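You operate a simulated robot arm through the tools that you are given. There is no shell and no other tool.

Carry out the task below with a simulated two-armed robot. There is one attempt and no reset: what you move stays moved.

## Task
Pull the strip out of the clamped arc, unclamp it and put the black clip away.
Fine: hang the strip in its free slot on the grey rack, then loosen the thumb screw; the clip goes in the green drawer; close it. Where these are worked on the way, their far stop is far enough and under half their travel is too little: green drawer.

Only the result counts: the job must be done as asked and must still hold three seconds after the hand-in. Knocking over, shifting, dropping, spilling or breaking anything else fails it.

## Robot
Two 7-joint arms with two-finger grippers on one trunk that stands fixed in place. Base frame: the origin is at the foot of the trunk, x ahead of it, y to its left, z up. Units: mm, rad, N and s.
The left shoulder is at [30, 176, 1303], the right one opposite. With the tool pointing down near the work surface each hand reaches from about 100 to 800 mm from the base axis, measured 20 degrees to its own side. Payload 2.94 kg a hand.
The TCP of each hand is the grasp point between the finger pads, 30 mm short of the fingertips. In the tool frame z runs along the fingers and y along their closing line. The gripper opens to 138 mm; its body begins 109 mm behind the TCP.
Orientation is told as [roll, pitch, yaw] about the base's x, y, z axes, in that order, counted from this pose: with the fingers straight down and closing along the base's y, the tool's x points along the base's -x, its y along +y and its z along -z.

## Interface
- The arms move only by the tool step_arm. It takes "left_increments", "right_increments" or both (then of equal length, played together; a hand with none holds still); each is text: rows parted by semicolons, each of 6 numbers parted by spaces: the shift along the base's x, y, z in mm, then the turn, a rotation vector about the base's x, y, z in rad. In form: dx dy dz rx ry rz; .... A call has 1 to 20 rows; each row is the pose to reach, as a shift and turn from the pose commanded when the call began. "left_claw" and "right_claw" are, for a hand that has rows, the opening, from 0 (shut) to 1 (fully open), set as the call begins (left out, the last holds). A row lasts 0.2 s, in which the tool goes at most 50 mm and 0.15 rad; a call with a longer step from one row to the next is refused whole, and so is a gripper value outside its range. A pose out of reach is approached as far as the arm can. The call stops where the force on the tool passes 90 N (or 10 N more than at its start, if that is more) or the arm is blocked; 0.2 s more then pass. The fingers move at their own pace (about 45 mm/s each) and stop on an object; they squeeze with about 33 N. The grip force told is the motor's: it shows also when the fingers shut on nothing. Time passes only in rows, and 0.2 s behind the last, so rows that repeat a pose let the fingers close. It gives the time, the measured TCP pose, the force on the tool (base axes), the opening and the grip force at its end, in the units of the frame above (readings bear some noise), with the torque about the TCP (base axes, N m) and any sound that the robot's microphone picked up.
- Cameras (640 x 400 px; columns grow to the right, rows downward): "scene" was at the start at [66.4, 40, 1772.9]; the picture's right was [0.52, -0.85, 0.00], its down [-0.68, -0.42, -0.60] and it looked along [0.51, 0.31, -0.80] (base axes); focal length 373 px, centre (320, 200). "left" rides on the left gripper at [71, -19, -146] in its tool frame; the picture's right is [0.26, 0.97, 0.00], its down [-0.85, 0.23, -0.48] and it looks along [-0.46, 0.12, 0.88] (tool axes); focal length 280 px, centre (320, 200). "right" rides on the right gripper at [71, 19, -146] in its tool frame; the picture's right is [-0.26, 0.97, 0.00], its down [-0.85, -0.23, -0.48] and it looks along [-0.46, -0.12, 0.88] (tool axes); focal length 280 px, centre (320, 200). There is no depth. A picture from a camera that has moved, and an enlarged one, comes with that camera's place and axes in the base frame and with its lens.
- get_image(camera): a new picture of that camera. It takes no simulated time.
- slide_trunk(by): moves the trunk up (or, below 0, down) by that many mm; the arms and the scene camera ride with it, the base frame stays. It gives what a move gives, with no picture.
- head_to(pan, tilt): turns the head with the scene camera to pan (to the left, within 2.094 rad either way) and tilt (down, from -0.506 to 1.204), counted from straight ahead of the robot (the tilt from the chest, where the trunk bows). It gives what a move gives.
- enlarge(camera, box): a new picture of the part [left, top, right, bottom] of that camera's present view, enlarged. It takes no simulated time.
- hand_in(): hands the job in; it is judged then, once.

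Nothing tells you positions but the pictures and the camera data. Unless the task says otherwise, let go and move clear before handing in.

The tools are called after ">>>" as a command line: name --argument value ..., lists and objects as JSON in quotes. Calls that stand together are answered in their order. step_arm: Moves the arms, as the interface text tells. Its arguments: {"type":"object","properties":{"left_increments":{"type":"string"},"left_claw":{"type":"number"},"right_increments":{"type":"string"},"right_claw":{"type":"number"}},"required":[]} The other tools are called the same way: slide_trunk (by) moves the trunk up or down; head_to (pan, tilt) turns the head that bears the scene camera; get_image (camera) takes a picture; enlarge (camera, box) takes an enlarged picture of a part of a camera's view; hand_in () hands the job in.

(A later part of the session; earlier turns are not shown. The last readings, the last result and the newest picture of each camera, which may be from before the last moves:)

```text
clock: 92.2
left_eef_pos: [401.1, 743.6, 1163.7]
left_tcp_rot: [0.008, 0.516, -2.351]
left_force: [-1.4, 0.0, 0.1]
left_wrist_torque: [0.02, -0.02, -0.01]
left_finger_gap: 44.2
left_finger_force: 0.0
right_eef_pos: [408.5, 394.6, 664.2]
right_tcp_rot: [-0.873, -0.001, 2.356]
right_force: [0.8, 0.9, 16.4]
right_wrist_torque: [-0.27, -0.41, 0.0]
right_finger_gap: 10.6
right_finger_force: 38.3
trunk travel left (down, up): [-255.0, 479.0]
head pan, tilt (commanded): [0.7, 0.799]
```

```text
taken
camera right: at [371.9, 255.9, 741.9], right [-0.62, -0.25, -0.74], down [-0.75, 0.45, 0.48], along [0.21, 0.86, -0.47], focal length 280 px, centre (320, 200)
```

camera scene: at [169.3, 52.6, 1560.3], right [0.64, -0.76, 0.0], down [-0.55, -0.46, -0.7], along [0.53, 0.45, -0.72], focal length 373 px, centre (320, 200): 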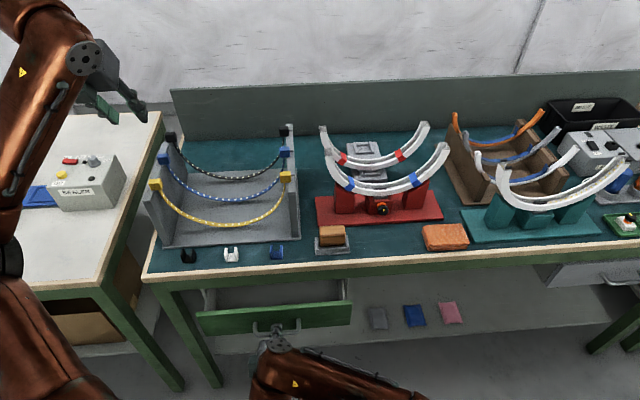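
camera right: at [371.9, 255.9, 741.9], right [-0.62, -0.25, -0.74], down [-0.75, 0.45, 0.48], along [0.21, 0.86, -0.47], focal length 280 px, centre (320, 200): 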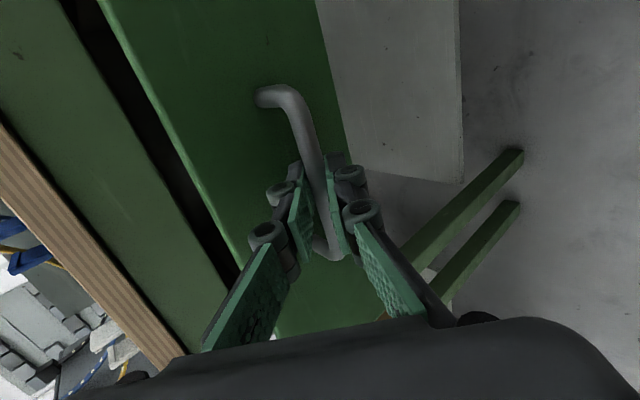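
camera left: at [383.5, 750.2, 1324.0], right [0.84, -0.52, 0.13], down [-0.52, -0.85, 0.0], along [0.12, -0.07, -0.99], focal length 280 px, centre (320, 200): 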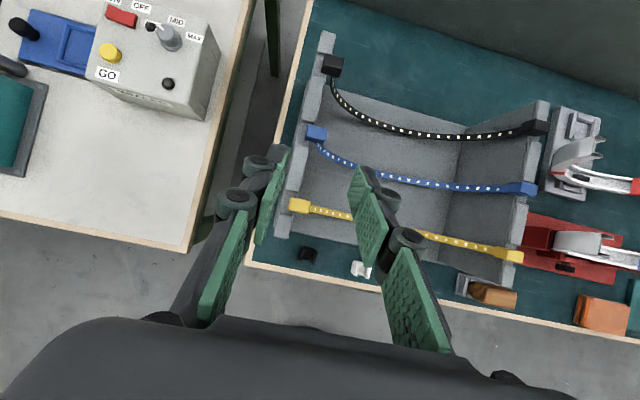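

The drawer slides: it's about 64 mm open. I'll ease up 1.5 mm and keep pulling.

>>> step_arm --right_increments "-6 -6 1.5 0 0 0; -15 -15 1.5 0 0 0; -25 -25 1.5 0 0 0; -35 -35 1.5 0 0 0; -45 -45 1.5 0 0 0; -55 -55 1.5 0 0 0"

>>> get_image --camera "scene"

```text
clock: 93.6
left_eef_pos: [404.3, 755.7, 1155.1]
left_tcp_rot: [0.014, 0.506, -2.345]
left_force: [-0.5, 0.4, -0.8]
left_wrist_torque: [0.02, -0.07, 0.01]
left_finger_gap: 44.2
left_finger_force: 0.1
right_eef_pos: [364.5, 348.6, 664.3]
right_tcp_rot: [-0.836, 0.012, 2.358]
right_force: [-6.7, 2.6, -51.6]
right_wrist_torque: [0.22, 0.49, 0.27]
right_finger_gap: 11.0
right_finger_force: 38.0
right hand out of reach, approached as far as the arm can: row 5, 6
trunk travel left (down, up): [-255.0, 479.0]
head pan, tilt (commanded): [0.7, 0.799]
```

```text
taken
camera scene: at [173.3, 78.8, 1559.6], right [0.64, -0.76, 0.01], down [-0.55, -0.47, -0.69], along [0.53, 0.44, -0.73], focal length 373 px, centre (320, 200)
```

scene: 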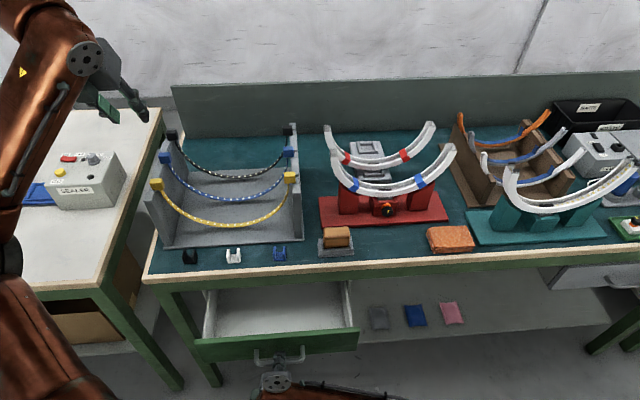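

The arm is near its limit with about 51 N of vertical load, and the drawer is out about 128 mm. I'll open the gripper to unload and look at the drawer.

>>> step_arm --right_increments "0 0 0 0 0 0; 0 0 0 0 0 0; 0 0 0 0 0 0" --right_claw 0.25

>>> get_image --camera "scene"

>>> get_image --camera "right"

>>> enlarge --camera "scene" --box '[180, 260, 372, 380]'

```text
clock: 94.4
left_eef_pos: [402.1, 752.6, 1157.1]
left_tcp_rot: [0.014, 0.508, -2.344]
left_force: [-0.6, 0.1, -1.6]
left_wrist_torque: [-0.01, -0.02, -0.02]
left_finger_gap: 44.2
left_finger_force: 0.0
right_eef_pos: [363.6, 350.4, 672.7]
right_tcp_rot: [-0.849, 0.007, 2.362]
right_force: [0.6, -0.4, 0.3]
right_wrist_torque: [0.02, -0.01, -0.03]
right_finger_gap: 34.3
right_finger_force: 0.2
trunk travel left (down, up): [-255.0, 479.0]
head pan, tilt (commanded): [0.7, 0.799]
```

```text
taken
camera scene: at [171.1, 65.6, 1560.2], right [0.64, -0.76, 0.01], down [-0.55, -0.47, -0.69], along [0.53, 0.44, -0.72], focal length 373 px, centre (320, 200)
```

scene: 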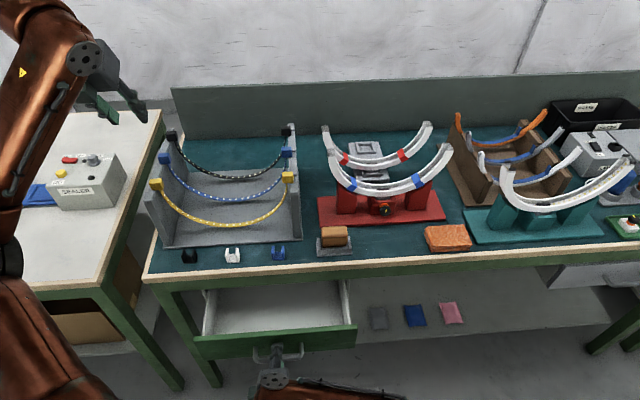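

```text
taken
camera right: at [328.0, 212.9, 753.7], right [-0.63, -0.27, -0.73], down [-0.75, 0.45, 0.48], along [0.2, 0.85, -0.49], focal length 280 px, centre (320, 200)
```

right: 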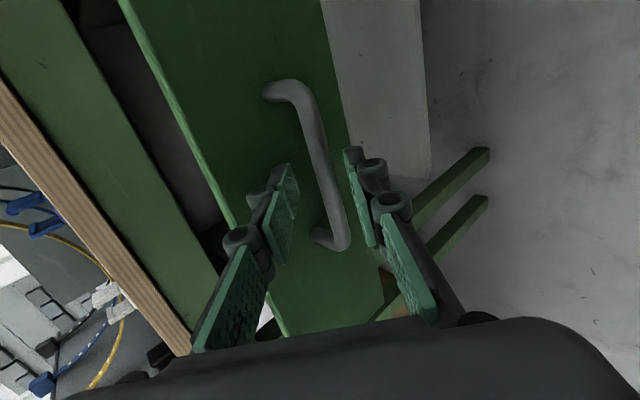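

```text
3.33 times, centred on (276, 320) of scene
camera zoom: at [171.1, 65.6, 1560.2], right [0.64, -0.76, 0.01], down [-0.55, -0.47, -0.69], along [0.53, 0.44, -0.72], focal length 1243 px, centre (467, -200)
```

zoom: 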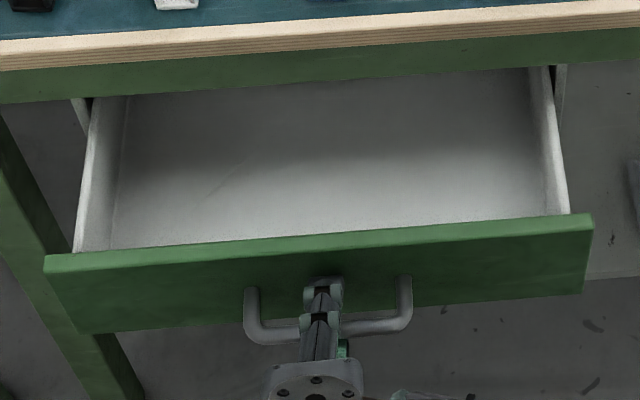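

The drawer is well open and unloaded. I'll slip the right fingers off the bar by backing out along their direction.

>>> step_arm --right_increments "-3 -3 4 0 0 0; -6 -6 7 0 0 0; -9 -9 11 0 0 0; -9 -9 11 0 0 0" --right_claw 0.4

>>> enlarge --camera "right" --box '[220, 90, 420, 290]'

```text
clock: 95.4
left_eef_pos: [402.6, 740.1, 1165.1]
left_tcp_rot: [0.007, 0.519, -2.351]
left_force: [-0.3, -0.6, 0.6]
left_wrist_torque: [0.03, 0.02, 0.05]
left_finger_gap: 44.0
left_finger_force: 0.0
right_eef_pos: [355.8, 334.6, 690.5]
right_tcp_rot: [-0.863, 0.003, 2.357]
right_force: [-0.2, -0.9, -0.1]
right_wrist_torque: [0.03, 0.06, 0.03]
right_finger_gap: 55.2
right_finger_force: 0.1
right hand out of reach, approached as far as the arm can: row 1, 2, 3, 4
trunk travel left (down, up): [-255.0, 479.0]
head pan, tilt (commanded): [0.7, 0.799]
```

```text
2.00 times, centred on (320, 190) of right
camera zoom: at [319.2, 197.6, 770.3], right [-0.63, -0.26, -0.73], down [-0.75, 0.45, 0.48], along [0.2, 0.85, -0.48], focal length 561 px, centre (320, 220)
```

zoom: 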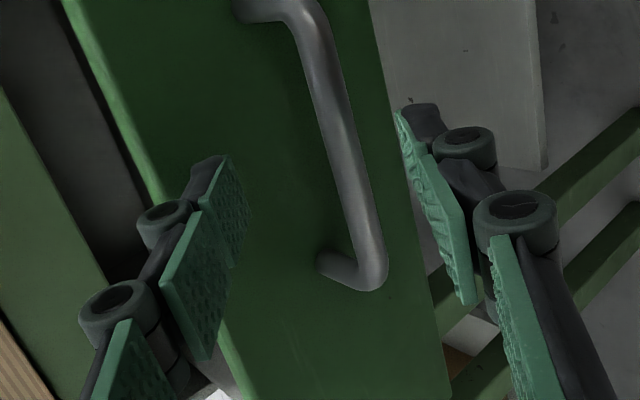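

The right hand is clear of the handle. I'll check how far the drawer is open and where its front panel is.

>>> get_image --camera "scene"

>>> enlarge --camera "scene" --box '[180, 260, 372, 380]'

>>> get_image --camera "left"

```text
taken
camera scene: at [170.3, 50.4, 1560.2], right [0.64, -0.77, 0.0], down [-0.55, -0.46, -0.7], along [0.53, 0.45, -0.72], focal length 373 px, centre (320, 200)
```

scene: 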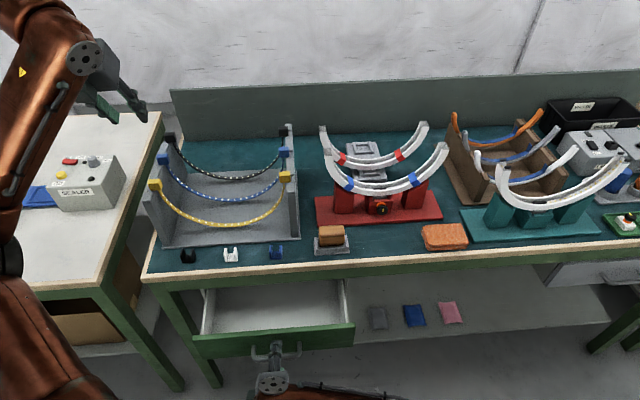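

```text
3.33 times, centred on (276, 320) of scene
camera zoom: at [170.3, 50.4, 1560.2], right [0.64, -0.77, 0.0], down [-0.55, -0.46, -0.7], along [0.53, 0.45, -0.72], focal length 1243 px, centre (467, -200)
```

zoom: 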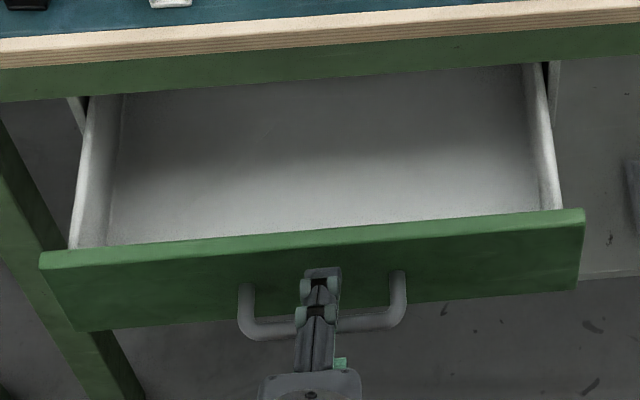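

```text
taken
camera left: at [381.0, 747.3, 1327.1], right [0.84, -0.52, 0.13], down [-0.52, -0.85, -0.01], along [0.12, -0.06, -0.99], focal length 280 px, centre (320, 200)
```

left: 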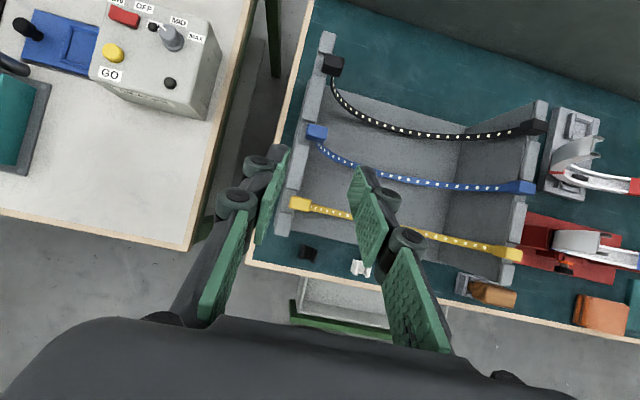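

The drawer is about 128 mm out, and I want it further to be safely past half. The right hand will move away so the left hand can pull from inside the front panel.

>>> step_arm --right_increments "10 -15 8 0 0 0; 28 -35 16 0 0 0; 50 -60 30 0 0 0; 75 -88 50 0 0 0; 100 -115 75 0 0 0; 120 -140 105 0 0 0; 135 -170 135 0 0 0; 145 -205 165 0 0 0; 150 -240 195 0 0 0; 150 -275 220 0 0 0"

>>> get_image --camera "scene"

```text
clock: 97.6
left_eef_pos: [401.7, 743.5, 1162.1]
left_tcp_rot: [0.007, 0.516, -2.349]
left_force: [-0.3, 0.0, -0.4]
left_wrist_torque: [0.01, 0.0, -0.02]
left_finger_gap: 44.1
left_finger_force: 0.1
right_eef_pos: [508.4, 64.7, 906.9]
right_tcp_rot: [-0.872, 0.002, 2.354]
right_force: [0.2, -0.1, -0.3]
right_wrist_torque: [0.03, -0.02, -0.02]
right_finger_gap: 55.0
right_finger_force: 0.1
trunk travel left (down, up): [-255.0, 479.0]
head pan, tilt (commanded): [0.7, 0.799]
```

```text
taken
camera scene: at [170.0, 52.3, 1560.2], right [0.64, -0.76, 0.0], down [-0.55, -0.46, -0.7], along [0.53, 0.45, -0.72], focal length 373 px, centre (320, 200)
```

scene: 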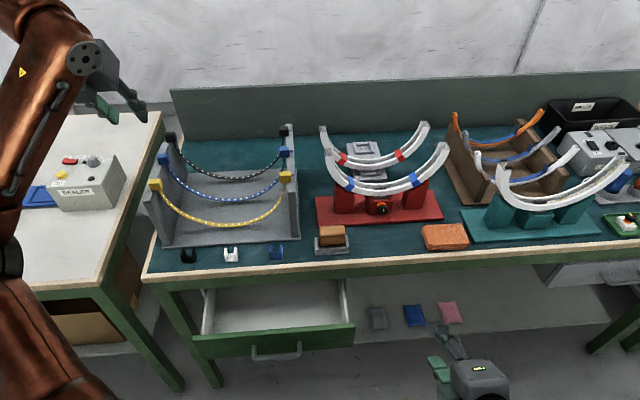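

The right hand is clear. I'll bring the left hand, fingers closed and nearly upright, over the open drawer behind its front panel.

>>> step_arm --left_increments "2 -40 0 -0.019 0.019 0; 5 -80 0 -0.038 0.038 0; 8 -120 0 -0.057 0.057 0; 10 -160 -10 -0.076 0.076 0; 13 -200 -30 -0.095 0.095 0; 15 -240 -60 -0.114 0.114 0; 18 -280 -90 -0.133 0.133 0; 20 -320 -120 -0.152 0.152 0; 20 -320 -160 -0.152 0.152 0; 20 -320 -205 -0.152 0.152 0; 20 -320 -250 -0.152 0.152 0; 20 -320 -290 -0.152 0.152 0; 20 -320 -330 -0.152 0.152 0" --left_claw 0

>>> get_image --camera "scene"

>>> get_image --camera "left"

```text
clock: 100.4
left_eef_pos: [432.4, 429.7, 829.9]
left_tcp_rot: [0.007, 0.299, -2.35]
left_force: [-0.2, 0.6, 0.2]
left_wrist_torque: [0.01, -0.02, 0.01]
left_finger_gap: 0.1
left_finger_force: 28.4
left hand out of reach, approached as far as the arm can: row 10, 11, 12, 13
right_eef_pos: [508.3, 65.7, 907.8]
right_tcp_rot: [-0.873, -0.001, 2.355]
right_force: [-0.9, 0.1, -0.5]
right_wrist_torque: [-0.01, 0.03, 0.02]
right_finger_gap: 55.0
right_finger_force: 0.2
trunk travel left (down, up): [-255.0, 479.0]
head pan, tilt (commanded): [0.7, 0.799]
```

```text
taken
camera scene: at [170.2, 52.6, 1560.1], right [0.64, -0.76, 0.0], down [-0.55, -0.46, -0.7], along [0.53, 0.45, -0.72], focal length 373 px, centre (320, 200)
```

scene: 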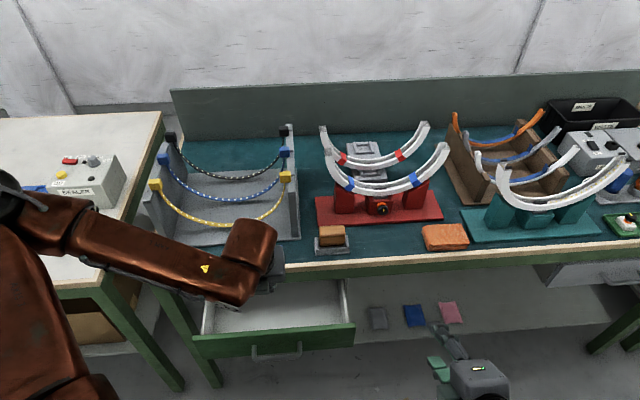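

```text
taken
camera left: at [436.6, 461.7, 989.3], right [0.86, -0.5, 0.08], down [-0.51, -0.84, 0.21], along [-0.03, -0.22, -0.98], focal length 280 px, centre (320, 200)
```

left: 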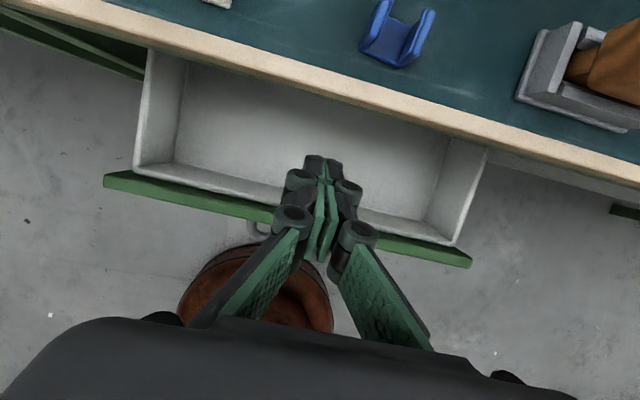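

The left arm can't go lower from this height, so I'll lower the trunk, which brings the hand down too.

>>> slide_trunk --by -100

>>> get_image --camera "scene"

>>> get_image --camera "left"

```text
clock: 101.7
left_eef_pos: [442.6, 428.2, 693.7]
left_tcp_rot: [-0.073, 0.222, -2.372]
left_force: [-0.3, 0.0, 0.8]
left_wrist_torque: [0.01, -0.03, 0.03]
left_finger_gap: 0.1
left_finger_force: 28.7
right_eef_pos: [506.0, 61.2, 810.5]
right_tcp_rot: [-0.872, 0.0, 2.353]
right_force: [-0.7, -0.1, 0.0]
right_wrist_torque: [0.0, 0.0, 0.0]
right_finger_gap: 55.1
right_finger_force: 0.0
trunk travel left (down, up): [-155.0, 579.0]
head pan, tilt (commanded): [0.7, 0.799]
```

```text
taken
camera scene: at [254.0, 52.6, 1452.6], right [0.64, -0.76, 0.0], down [-0.55, -0.46, -0.7], along [0.53, 0.45, -0.72], focal length 373 px, centre (320, 200)
```

scene: 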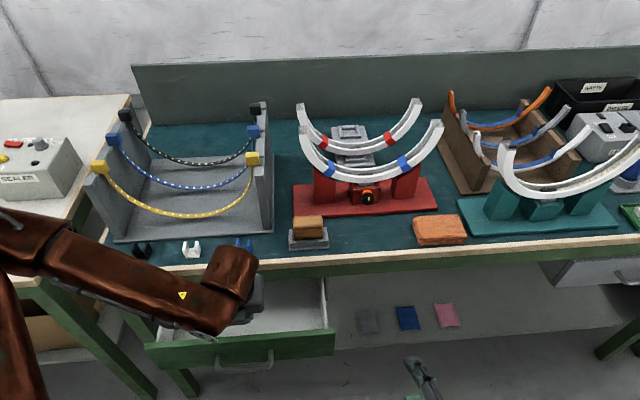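

```text
taken
camera left: at [463.3, 461.0, 851.9], right [0.87, -0.5, -0.01], down [-0.48, -0.84, 0.26], along [-0.14, -0.22, -0.97], focal length 280 px, centre (320, 200)
```

left: 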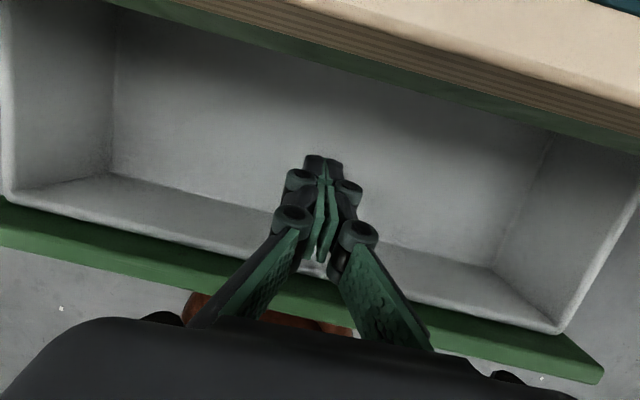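

The fingers are inside the drawer behind the front panel. I'll pull gently toward the robot.

>>> step_arm --left_increments "-7 -7 0 0 0 0; -14 -14 0 0 0 0; -21 -21 0 0 0 0; -28 -28 0 0 0 0; -35 -35 0 0 0 0; -42 -42 0 0 0 0"

>>> get_image --camera "left"

>>> get_image --camera "scene"

```text
clock: 103.1
left_eef_pos: [446.7, 410.3, 682.0]
left_tcp_rot: [-0.074, 0.22, -2.368]
left_force: [-0.7, -0.3, 0.5]
left_wrist_torque: [0.01, 0.04, 0.0]
left_finger_gap: 0.0
left_finger_force: 28.9
left hand out of reach, approached as far as the arm can: row 1, 2, 3, 4, 5, 6
right_eef_pos: [505.9, 62.7, 808.4]
right_tcp_rot: [-0.873, 0.002, 2.355]
right_force: [0.0, 0.3, -0.4]
right_wrist_torque: [0.0, 0.03, 0.0]
right_finger_gap: 55.1
right_finger_force: 0.1
trunk travel left (down, up): [-155.0, 579.0]
head pan, tilt (commanded): [0.7, 0.799]
```

```text
taken
camera left: at [468.1, 442.6, 840.4], right [0.87, -0.5, -0.01], down [-0.48, -0.84, 0.26], along [-0.14, -0.22, -0.97], focal length 280 px, centre (320, 200)
```

left: 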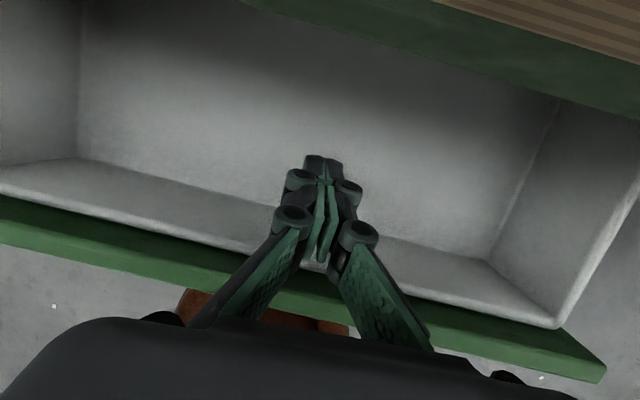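

```text
taken
camera scene: at [255.0, 52.8, 1452.2], right [0.64, -0.76, 0.0], down [-0.55, -0.46, -0.7], along [0.53, 0.45, -0.72], focal length 373 px, centre (320, 200)
```

scene: 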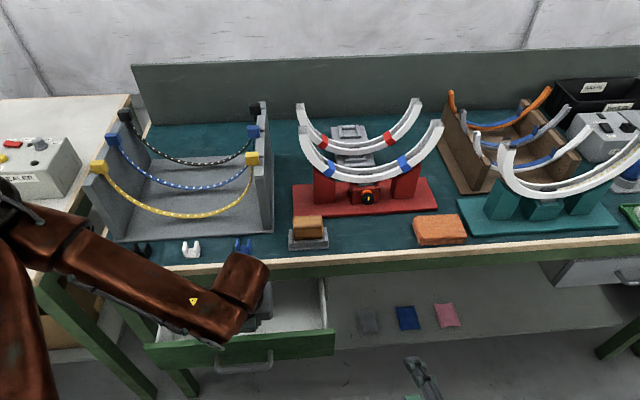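

The left wrist is too close to its lowered shoulder here. Raising the trunk back to its starting height should give a better posture, and the hand will lift straight out of the drawer with it.

>>> slide_trunk --by 320

>>> get_image --camera "scene"

```text
clock: 106.3
left_eef_pos: [450.4, 411.1, 1000.7]
left_tcp_rot: [-0.073, 0.222, -2.37]
left_force: [0.0, 0.1, 1.5]
left_wrist_torque: [0.03, -0.01, -0.02]
left_finger_gap: 0.2
left_finger_force: 28.2
right_eef_pos: [505.6, 62.7, 1129.1]
right_tcp_rot: [-0.872, 0.0, 2.355]
right_force: [0.3, -0.2, -0.2]
right_wrist_torque: [0.0, -0.01, 0.0]
right_finger_gap: 55.2
right_finger_force: 0.1
trunk travel left (down, up): [-475.0, 259.0]
head pan, tilt (commanded): [0.7, 0.799]
```

```text
taken
camera scene: at [64.9, 52.6, 1782.5], right [0.64, -0.76, 0.0], down [-0.55, -0.46, -0.7], along [0.53, 0.45, -0.72], focal length 373 px, centre (320, 200)
```

scene: 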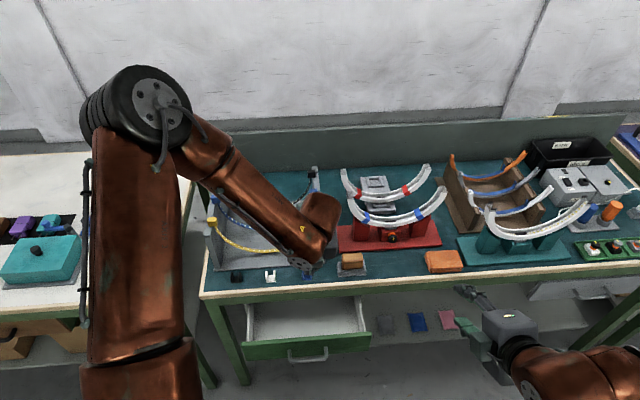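

>>> step_arm --left_increments "-5 3 -40 0 0 0; -10 6 -80 0 0 0; -16 8 -120 0 0 0; -22 10 -160 0 0 0; -22 10 -200 0 0 0; -22 10 -240 0 0 0"

>>> get_image --camera "left"

>>> get_image --camera "scene"

```text
clock: 107.7
left_eef_pos: [390.6, 449.8, 885.6]
left_tcp_rot: [-0.072, 0.222, -2.369]
left_force: [0.5, -0.3, -0.5]
left_wrist_torque: [0.02, 0.0, 0.04]
left_finger_gap: 0.0
left_finger_force: 28.7
left hand out of reach, approached as far as the arm can: row 3, 4, 5, 6
right_eef_pos: [506.0, 61.1, 1129.7]
right_tcp_rot: [-0.872, 0.002, 2.355]
right_force: [-0.5, -0.7, 0.0]
right_wrist_torque: [0.01, 0.01, 0.01]
right_finger_gap: 55.1
right_finger_force: 0.1
trunk travel left (down, up): [-475.0, 259.0]
head pan, tilt (commanded): [0.7, 0.799]
```

```text
taken
camera left: at [411.0, 480.7, 1045.4], right [0.87, -0.5, -0.01], down [-0.48, -0.84, 0.26], along [-0.14, -0.22, -0.97], focal length 280 px, centre (320, 200)
```

left: 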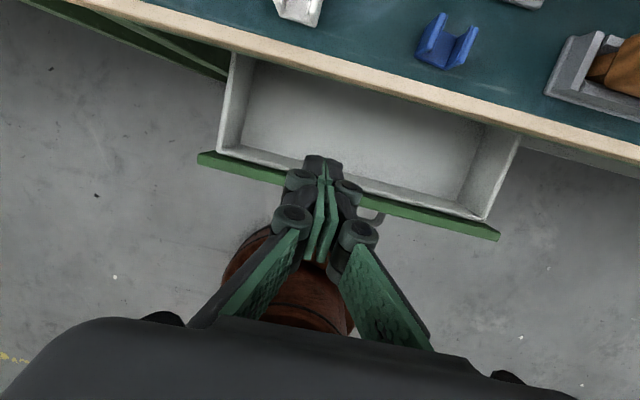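

```text
taken
camera scene: at [64.7, 53.0, 1782.7], right [0.64, -0.76, 0.0], down [-0.55, -0.46, -0.7], along [0.53, 0.45, -0.72], focal length 373 px, centre (320, 200)
```

scene: 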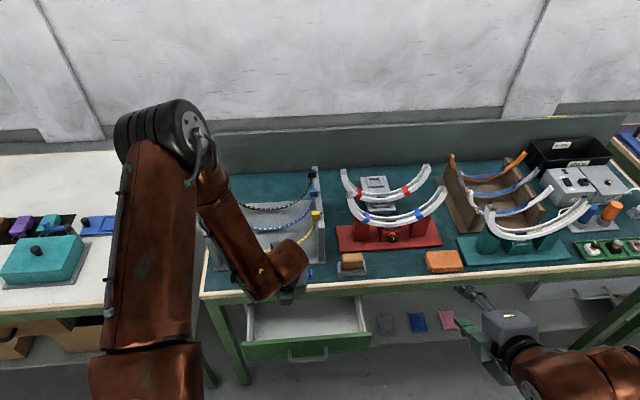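

The tool's forward tilt works against the arm down here. I'll bring the left hand fully upright and then try descending again.

>>> step_arm --left_increments "8 -6 0 -0.104 0.054 0; 17 -12 0 -0.207 0.108 0; 25 -18 -20 -0.207 0.108 0; 30 -24 -50 -0.207 0.108 0; 32 -28 -85 -0.207 0.108 0; 32 -28 -120 -0.207 0.108 0"

>>> get_image --camera "left"

```text
clock: 109.1
left_eef_pos: [391.8, 436.4, 877.8]
left_tcp_rot: [0.0, 0.001, -2.362]
left_force: [0.0, 0.7, 0.2]
left_wrist_torque: [-0.02, -0.01, 0.0]
left_finger_gap: 0.0
left_finger_force: 28.2
left hand out of reach, approached as far as the arm can: row 3, 4, 5, 6
right_eef_pos: [505.5, 63.3, 1129.2]
right_tcp_rot: [-0.872, 0.002, 2.353]
right_force: [-0.3, 0.8, -0.1]
right_wrist_torque: [0.0, 0.02, -0.02]
right_finger_gap: 55.1
right_finger_force: 0.2
trunk travel left (down, up): [-475.0, 259.0]
head pan, tilt (commanded): [0.7, 0.799]
```

```text
taken
camera left: at [427.7, 500.1, 1024.7], right [0.86, -0.5, 0.0], down [-0.44, -0.76, 0.48], along [-0.24, -0.41, -0.88], focal length 280 px, centre (320, 200)
```

left: 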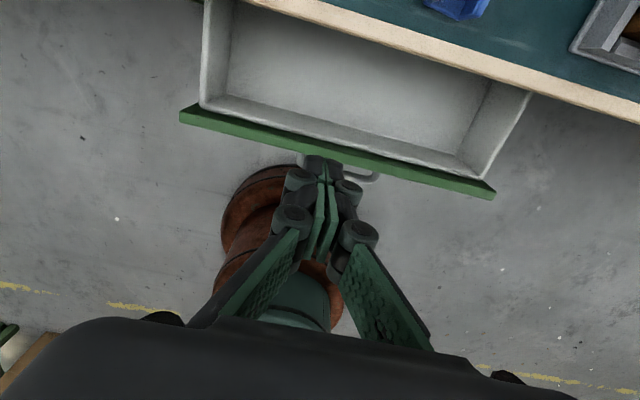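

Still blocked, probably because the wrist is wound up at this yaw. I'll raise the hand a little, unwind it to its neutral yaw and then retry.

>>> step_arm --left_increments "0 0 20 0 0 0.1475; 0 0 40 0 0 0.295; 0 0 60 0 0 0.4425; 0 0 60 0 0 0.59; 0 0 60 0 0 0.7375; 0 0 60 0 0 0.885; 0 0 60 0 0 1.0325; 0 0 60 0 0 1.18; 0 0 60 0 0 1.3275; 0 0 60 0 0 1.475; 0 0 60 0 0 1.6225; 0 0 60 0 0 1.77; 0 0 60 0 0 1.9175; 0 0 60 0 0 2.065; 0 0 60 0 0 2.2125; 0 0 60 0 0 2.36"

>>> step_arm --left_increments "8 -5 -40 0 0 0; 16 -10 -80 0 0 0; 24 -15 -120 0 0 0; 30 -15 -160 0 0 0; 30 -15 -190 0 0 0"

>>> get_image --camera "left"

>>> get_image --camera "scene"

```text
clock: 112.5
left_eef_pos: [388.0, 438.8, 940.9]
left_tcp_rot: [-0.003, 0.0, 0.001]
left_force: [0.3, 0.4, -0.5]
left_wrist_torque: [0.05, -0.01, 0.0]
left_finger_gap: 0.5
left_finger_force: 28.2
right_eef_pos: [505.0, 61.9, 1130.3]
right_tcp_rot: [-0.873, 0.002, 2.353]
right_force: [0.1, 0.2, -0.4]
right_wrist_torque: [0.03, -0.02, 0.02]
right_finger_gap: 55.3
right_finger_force: 0.1
trunk travel left (down, up): [-475.0, 259.0]
head pan, tilt (commanded): [0.7, 0.799]
```

```text
clock: 113.7
left_eef_pos: [385.6, 439.0, 875.4]
left_tcp_rot: [-0.002, -0.002, -0.003]
left_force: [0.6, -0.8, 0.7]
left_wrist_torque: [0.0, -0.03, -0.01]
left_finger_gap: 0.1
left_finger_force: 28.7
left hand out of reach, approached as far as the arm can: row 2, 3, 4, 5
right_eef_pos: [505.4, 62.2, 1128.9]
right_tcp_rot: [-0.872, 0.0, 2.354]
right_force: [0.3, -0.4, -0.4]
right_wrist_torque: [-0.01, 0.01, -0.01]
right_finger_gap: 55.4
right_finger_force: 0.2
trunk travel left (down, up): [-475.0, 259.0]
head pan, tilt (commanded): [0.7, 0.799]
```

```text
taken
camera left: at [314.7, 421.3, 1022.0], right [-0.26, 0.97, 0.0], down [0.85, 0.23, 0.48], along [0.46, 0.12, -0.88], focal length 280 px, centre (320, 200)
```

left: 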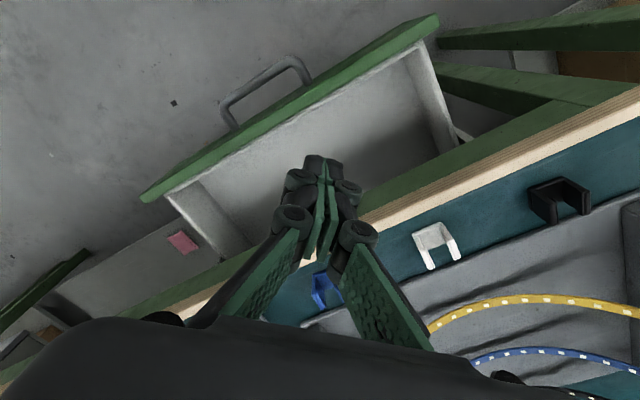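

```text
taken
camera scene: at [64.6, 52.6, 1782.7], right [0.64, -0.76, 0.0], down [-0.55, -0.46, -0.7], along [0.53, 0.45, -0.72], focal length 373 px, centre (320, 200)
```

scene: 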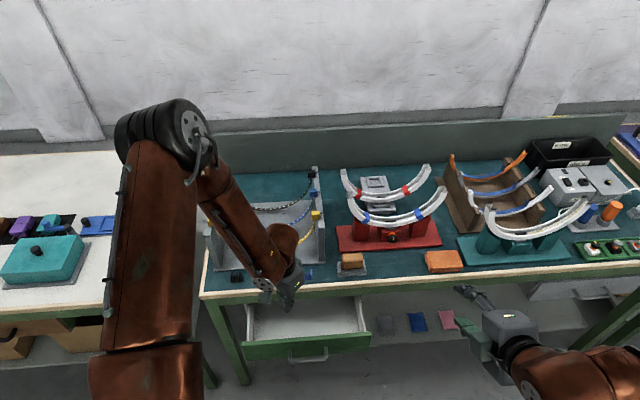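

Yaw doesn't matter; the left arm just can't work this low and near. The right arm is further from the spot, so I'll park the left hand and take the right hand, pointing down and closing front to back, to grip the panel's top edge.

>>> step_arm --left_increments "-5 20 40 0 0 0; -12 50 80 0 0 0; -20 80 120 0 0 0; -30 115 160 0 0 0; -40 150 190 0 0 0; -50 185 215 0 0 0"

>>> step_arm --right_increments "-5 35 -5 -0.077 0.077 0; -10 70 -10 -0.154 0.154 0; -16 105 -20 -0.231 0.231 0; -22 140 -30 -0.309 0.309 0; -30 175 -40 -0.386 0.386 0; -38 210 -55 -0.463 0.463 0; -46 245 -70 -0.54 0.54 0; -55 280 -90 -0.617 0.617 0; -65 310 -115 -0.617 0.617 0; -75 335 -145 -0.617 0.617 0; -80 345 -185 -0.617 0.617 0; -85 350 -225 -0.617 0.617 0" --right_claw 0.35

>>> get_image --camera "right"

>>> get_image --camera "scene"

```text
refused: row 2 steps farther than a row can; nothing moved
```

```text
clock: 116.3
left_eef_pos: [387.4, 439.0, 877.3]
left_tcp_rot: [-0.003, -0.003, -0.003]
left_force: [-0.3, 0.0, 0.0]
left_wrist_torque: [0.0, -0.01, -0.01]
left_finger_gap: 0.0
left_finger_force: 28.3
right_eef_pos: [431.1, 346.4, 952.9]
right_tcp_rot: [-0.001, 0.001, 2.358]
right_force: [-1.0, -0.8, 1.0]
right_wrist_torque: [-0.03, -0.03, 0.0]
right_finger_gap: 48.2
right_finger_force: 0.0
right hand out of reach, approached as far as the arm can: row 9, 10, 11, 12
trunk travel left (down, up): [-475.0, 259.0]
head pan, tilt (commanded): [0.7, 0.799]
```

```text
taken
camera right: at [467.6, 281.3, 1098.8], right [-0.87, -0.5, 0.0], down [-0.44, 0.76, 0.47], along [-0.24, 0.41, -0.88], focal length 280 px, centre (320, 200)
```

right: 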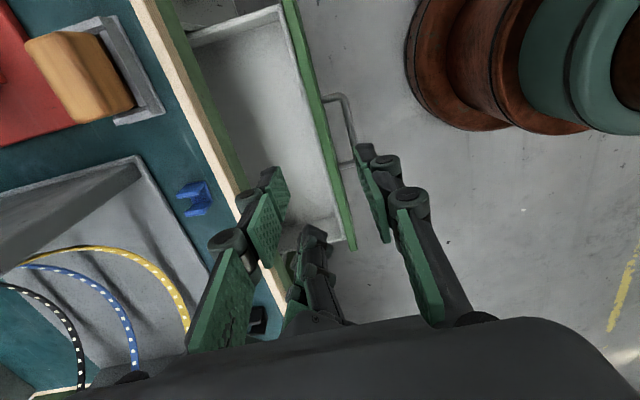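

```text
taken
camera scene: at [64.3, 53.7, 1782.7], right [0.64, -0.77, 0.0], down [-0.55, -0.46, -0.7], along [0.53, 0.45, -0.72], focal length 373 px, centre (320, 200)
```

scene: 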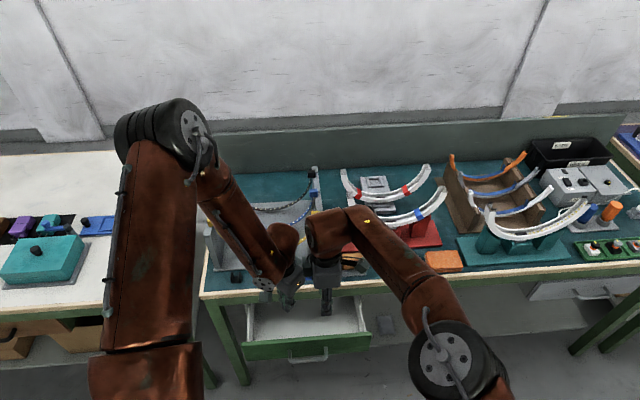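

The left move was refused because its steps were too long, so the hands are now close together. I'll move the left hand away first with shorter steps.

>>> step_arm --left_increments "-5 20 33 0 0 0; -10 42 68 0 0 0; -16 66 103 0 0 0; -24 95 134 0 0 0; -32 127 162 0 0 0; -40 158 185 0 0 0; -50 185 205 0 0 0"

>>> get_image --camera "right"

>>> get_image --camera "scene"

```text
clock: 117.9
left_eef_pos: [329.2, 626.6, 1079.4]
left_tcp_rot: [-0.005, 0.002, -0.001]
left_force: [0.0, 1.0, -0.8]
left_wrist_torque: [-0.03, 0.02, -0.02]
left_finger_gap: 0.0
left_finger_force: 27.8
right_eef_pos: [431.5, 348.8, 953.3]
right_tcp_rot: [0.002, 0.005, 2.355]
right_force: [-0.2, -0.1, 1.1]
right_wrist_torque: [-0.05, 0.02, 0.02]
right_finger_gap: 48.2
right_finger_force: 0.1
trunk travel left (down, up): [-475.0, 259.0]
head pan, tilt (commanded): [0.7, 0.799]
```

```text
taken
camera right: at [468.5, 284.0, 1099.1], right [-0.87, -0.5, 0.0], down [-0.44, 0.76, 0.47], along [-0.24, 0.41, -0.88], focal length 280 px, centre (320, 200)
```

right: 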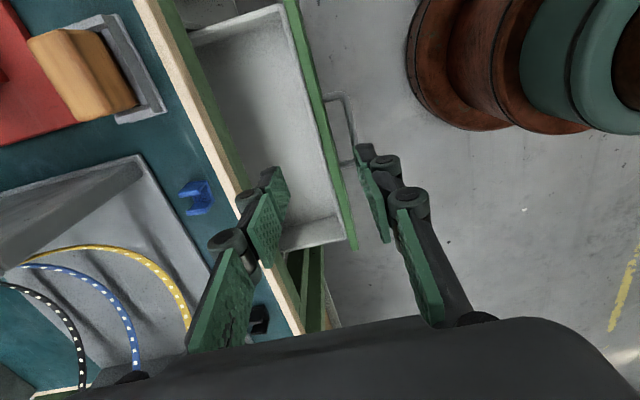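

```text
taken
camera scene: at [64.8, 58.0, 1782.6], right [0.64, -0.76, 0.0], down [-0.55, -0.46, -0.7], along [0.53, 0.45, -0.72], focal length 373 px, centre (320, 200)
```

scene: 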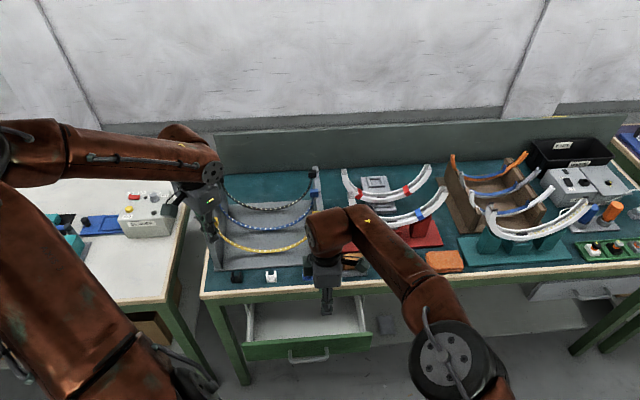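

The right arm has the same limit when upright and low. I'll use a steep 65° pitch with the lower trunk, staying clear in front of the drawer while I set that up.

>>> step_arm --right_increments "-10 -20 10 0.077 -0.077 0; -20 -40 20 0.154 -0.154 0; -30 -60 30 0.231 -0.231 0; -40 -80 30 0.308 -0.308 0"

>>> slide_trunk --by -200

>>> get_image --camera "scene"

>>> get_image --camera "right"

```text
clock: 118.9
left_eef_pos: [328.2, 622.9, 1079.9]
left_tcp_rot: [-0.002, 0.0, -0.001]
left_force: [-0.2, -0.1, 0.1]
left_wrist_torque: [0.02, -0.02, -0.01]
left_finger_gap: 0.0
left_finger_force: 28.3
right_eef_pos: [389.1, 263.4, 988.8]
right_tcp_rot: [-0.439, 0.002, 2.357]
right_force: [1.1, 0.2, 0.5]
right_wrist_torque: [0.01, 0.0, 0.0]
right_finger_gap: 47.9
right_finger_force: 0.0
trunk travel left (down, up): [-475.0, 259.0]
head pan, tilt (commanded): [0.7, 0.799]
```

```text
clock: 121.0
left_eef_pos: [330.2, 623.4, 881.5]
left_tcp_rot: [-0.001, 0.0, -0.002]
left_force: [-1.1, -0.2, 0.0]
left_wrist_torque: [0.02, -0.04, -0.01]
left_finger_gap: 0.1
left_finger_force: 28.5
right_eef_pos: [391.6, 265.8, 789.5]
right_tcp_rot: [-0.437, 0.002, 2.354]
right_force: [-0.4, 0.3, -0.2]
right_wrist_torque: [-0.03, 0.01, -0.03]
right_finger_gap: 48.2
right_finger_force: 0.0
trunk travel left (down, up): [-275.0, 459.0]
head pan, tilt (commanded): [0.7, 0.799]
```

```text
taken
camera scene: at [155.7, 53.2, 1581.1], right [0.64, -0.76, 0.0], down [-0.55, -0.46, -0.7], along [0.53, 0.45, -0.72], focal length 373 px, centre (320, 200)
```

scene: 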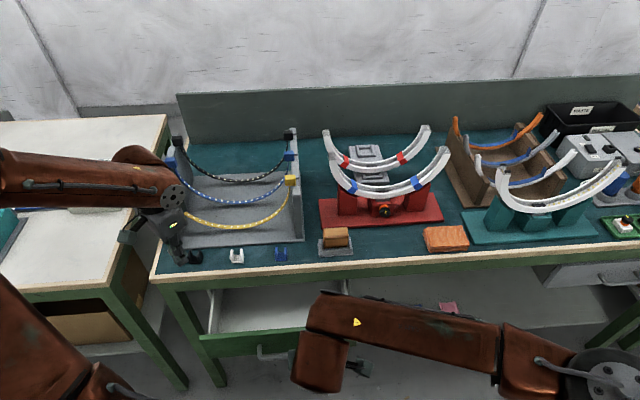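

```text
taken
camera right: at [384.6, 157.1, 913.1], right [-0.8, -0.43, -0.41], down [-0.59, 0.61, 0.53], along [0.02, 0.67, -0.75], focal length 280 px, centre (320, 200)
```

right: 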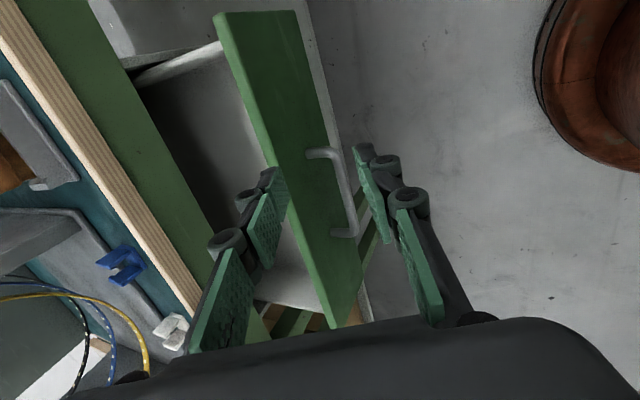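

Both hands are clear. I'll test whether this posture lets the right hand get low and near.

>>> step_arm --right_increments "0 0 -30 0 0 0; 0 0 -60 0 0 0; 0 0 -95 0 0 0; -15 -15 -95 0 0 0; -30 -30 -95 0 0 0"

```text
clock: 122.2
left_eef_pos: [331.1, 623.9, 880.0]
left_tcp_rot: [-0.001, 0.003, -0.002]
left_force: [-0.1, -0.8, -0.8]
left_wrist_torque: [-0.02, 0.01, 0.01]
left_finger_gap: 0.2
left_finger_force: 28.1
right_eef_pos: [361.1, 235.1, 693.1]
right_tcp_rot: [-0.435, 0.002, 2.352]
right_force: [0.3, 0.6, 0.7]
right_wrist_torque: [0.01, 0.0, -0.02]
right_finger_gap: 48.3
right_finger_force: 0.1
trunk travel left (down, up): [-275.0, 459.0]
head pan, tilt (commanded): [0.7, 0.799]
```

>>> step_arm --right_increments "-15 18 0 0 0 0; -30 37 0 0 0 0; -43 55 0 0 0 0; -43 55 -20 0 0 0"

>>> enlarge --camera "right" --box '[200, 60, 440, 260]'

```text
clock: 123.2
left_eef_pos: [331.4, 621.9, 880.8]
left_tcp_rot: [-0.002, 0.001, -0.003]
left_force: [0.2, 0.1, 0.4]
left_wrist_torque: [0.02, 0.04, -0.02]
left_finger_gap: 0.0
left_finger_force: 28.8
right_eef_pos: [316.6, 288.7, 672.8]
right_tcp_rot: [-0.434, 0.003, 2.356]
right_force: [0.8, -0.1, 0.3]
right_wrist_torque: [-0.01, -0.03, 0.03]
right_finger_gap: 48.3
right_finger_force: 0.0
trunk travel left (down, up): [-275.0, 459.0]
head pan, tilt (commanded): [0.7, 0.799]
```

```text
2.00 times, centred on (320, 160) of right
camera zoom: at [311.0, 182.1, 796.6], right [-0.8, -0.43, -0.41], down [-0.59, 0.61, 0.53], along [0.02, 0.67, -0.75], focal length 561 px, centre (320, 280)
```

zoom: 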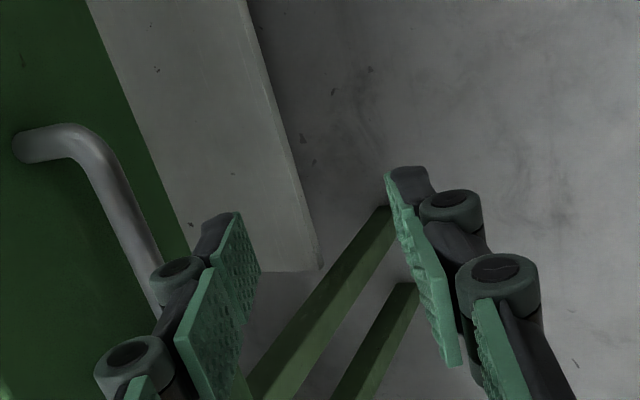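

This posture reaches far enough out. I'll re-approach the handle from above at this pitch with a narrower opening.

>>> step_arm --right_increments "0 0 25 0 0 0; 3 3 50 0 0 0; 15 15 60 0 0 0; 30 30 55 0 0 0; 40 50 46 0 0 0" --right_claw 0.22

>>> get_image --camera "right"

>>> enlarge --camera "right" --box '[220, 90, 420, 290]'

>>> get_image --camera "scene"

```text
clock: 124.4
left_eef_pos: [329.9, 623.9, 880.4]
left_tcp_rot: [-0.001, 0.004, -0.003]
left_force: [0.2, -0.4, 0.2]
left_wrist_torque: [-0.03, 0.0, -0.02]
left_finger_gap: 0.1
left_finger_force: 28.4
right_eef_pos: [360.1, 339.4, 720.7]
right_tcp_rot: [-0.435, 0.003, 2.357]
right_force: [1.2, -0.2, -1.0]
right_wrist_torque: [-0.01, -0.01, -0.02]
right_finger_gap: 30.3
right_finger_force: 0.2
trunk travel left (down, up): [-275.0, 459.0]
head pan, tilt (commanded): [0.7, 0.799]
```

```text
taken
camera right: at [352.8, 232.4, 844.1], right [-0.8, -0.43, -0.41], down [-0.59, 0.61, 0.53], along [0.02, 0.67, -0.75], focal length 280 px, centre (320, 200)
```

right: 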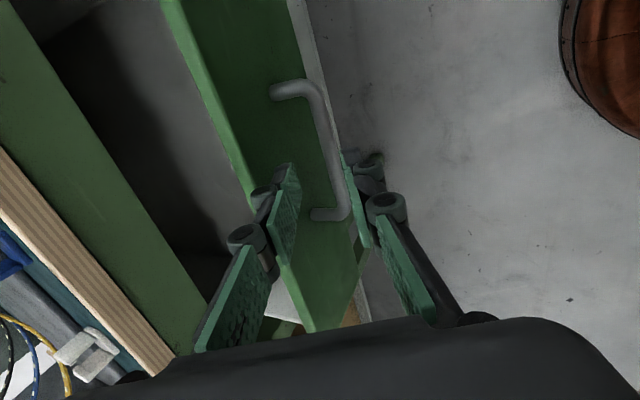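

```text
2.00 times, centred on (320, 190) of right
camera zoom: at [352.8, 232.4, 844.1], right [-0.8, -0.43, -0.41], down [-0.59, 0.61, 0.53], along [0.02, 0.67, -0.75], focal length 561 px, centre (320, 220)
```

zoom: 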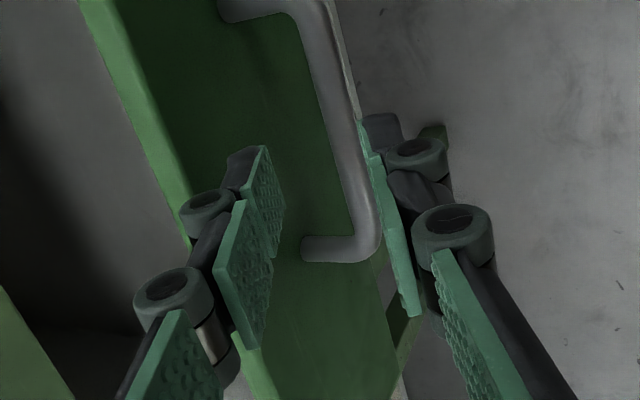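

```text
taken
camera scene: at [156.3, 54.4, 1580.8], right [0.64, -0.76, 0.0], down [-0.55, -0.46, -0.7], along [0.53, 0.45, -0.72], focal length 373 px, centre (320, 200)
```

scene: 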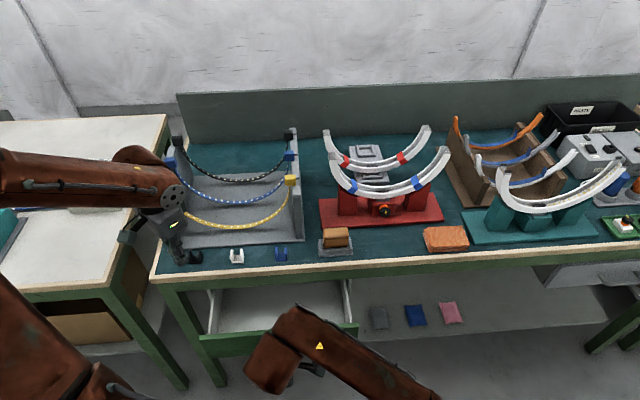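

The bar sits about 7 mm nearer the robot than the tool axis. I'll correct that and descend onto the bar.

>>> step_arm --right_increments "-5 -5 0 0 0 0; -1 -1 -13 0 0 0; 3.5 3.5 -28 0 0 0; 8 8 -42 0 0 0; 8 8 -42 0 0 0"

>>> enlarge --camera "right" --box '[220, 90, 420, 290]'

```text
clock: 125.6
left_eef_pos: [331.2, 622.6, 880.7]
left_tcp_rot: [-0.003, 0.001, -0.002]
left_force: [-0.3, 0.5, 0.0]
left_wrist_torque: [-0.02, 0.0, 0.04]
left_finger_gap: 0.2
left_finger_force: 28.2
right_eef_pos: [364.4, 346.7, 677.6]
right_tcp_rot: [-0.435, 0.003, 2.357]
right_force: [-0.1, -0.2, -1.0]
right_wrist_torque: [0.02, -0.05, 0.02]
right_finger_gap: 30.5
right_finger_force: 0.0
trunk travel left (down, up): [-275.0, 459.0]
head pan, tilt (commanded): [0.7, 0.799]
```

```text
2.00 times, centred on (320, 190) of right
camera zoom: at [358.9, 240.0, 801.4], right [-0.8, -0.43, -0.41], down [-0.59, 0.61, 0.53], along [0.02, 0.67, -0.75], focal length 561 px, centre (320, 220)
```

zoom: 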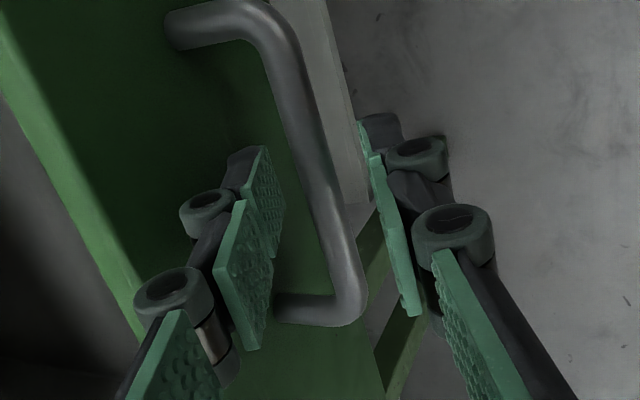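

>>> step_arm --right_increments "1.5 1.5 -4.5 0 0 0; 2.7 2.7 -8.5 0 0 0; 2.7 2.7 -8.5 0 0 0"

>>> step_arm --right_increments "0 0 0 0 0 0; 0 0 0 0 0 0; 0 0 0 0 0 0" --right_claw 0

>>> enlarge --camera "right" --box '[220, 90, 420, 290]'

```text
clock: 126.4
left_eef_pos: [331.1, 624.3, 881.1]
left_tcp_rot: [-0.003, 0.001, -0.002]
left_force: [0.0, 0.4, -0.6]
left_wrist_torque: [0.0, 0.02, -0.02]
left_finger_gap: 0.1
left_finger_force: 28.3
right_eef_pos: [367.2, 351.1, 669.2]
right_tcp_rot: [-0.435, 0.002, 2.356]
right_force: [0.2, 1.2, -0.2]
right_wrist_torque: [0.04, 0.01, 0.02]
right_finger_gap: 30.1
right_finger_force: 0.0
trunk travel left (down, up): [-275.0, 459.0]
head pan, tilt (commanded): [0.7, 0.799]
```

```text
clock: 127.2
left_eef_pos: [330.9, 623.1, 880.4]
left_tcp_rot: [-0.001, 0.002, -0.003]
left_force: [-0.4, 0.6, -0.2]
left_wrist_torque: [-0.01, 0.0, -0.03]
left_finger_gap: 0.1
left_finger_force: 28.0
right_eef_pos: [367.4, 350.7, 668.1]
right_tcp_rot: [-0.437, 0.001, 2.357]
right_force: [1.0, 1.5, 1.9]
right_wrist_torque: [-0.12, -0.18, 0.43]
right_finger_gap: 10.9
right_finger_force: 38.4
trunk travel left (down, up): [-275.0, 459.0]
head pan, tilt (commanded): [0.7, 0.799]
```

```text
2.00 times, centred on (320, 190) of right
camera zoom: at [361.9, 243.2, 792.6], right [-0.8, -0.43, -0.41], down [-0.59, 0.61, 0.53], along [0.02, 0.67, -0.75], focal length 561 px, centre (320, 220)
```

zoom: 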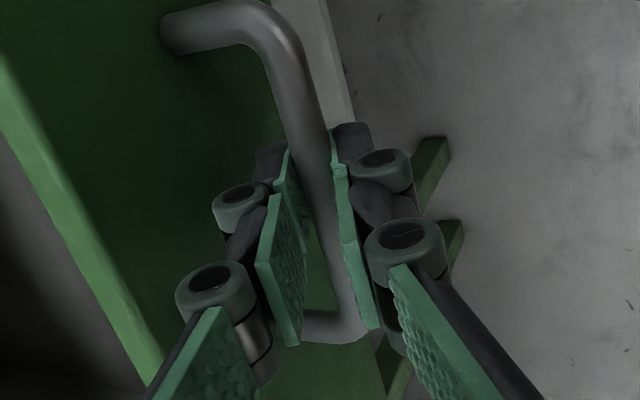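

Gripped cleanly again. I'll pull further out while watching the force.

>>> step_arm --right_increments "-5 -5 0 0 0 0; -11 -11 0 0 0 0; -17 -17 0 0 0 0; -23 -23 0 0 0 0; -29 -29 0 0 0 0; -35 -35 0 0 0 0"

>>> get_image --camera "scene"

```text
clock: 128.6
left_eef_pos: [330.4, 622.9, 880.9]
left_tcp_rot: [-0.001, 0.0, -0.001]
left_force: [-1.5, 0.0, 0.4]
left_wrist_torque: [0.01, 0.0, 0.0]
left_finger_gap: 0.2
left_finger_force: 28.5
right_eef_pos: [332.6, 315.6, 669.2]
right_tcp_rot: [-0.436, 0.001, 2.353]
right_force: [0.7, -0.8, 11.9]
right_wrist_torque: [0.2, 0.09, 0.71]
right_finger_gap: 10.7
right_finger_force: 37.8
trunk travel left (down, up): [-275.0, 459.0]
head pan, tilt (commanded): [0.7, 0.799]
```

```text
taken
camera scene: at [155.4, 52.6, 1581.1], right [0.64, -0.76, 0.0], down [-0.55, -0.46, -0.7], along [0.53, 0.45, -0.72], focal length 373 px, centre (320, 200)
```

scene: 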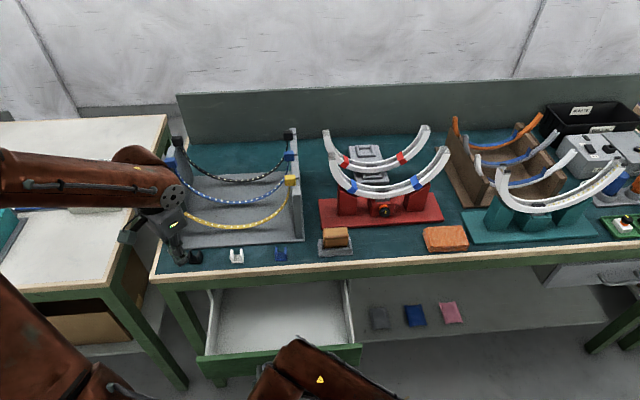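

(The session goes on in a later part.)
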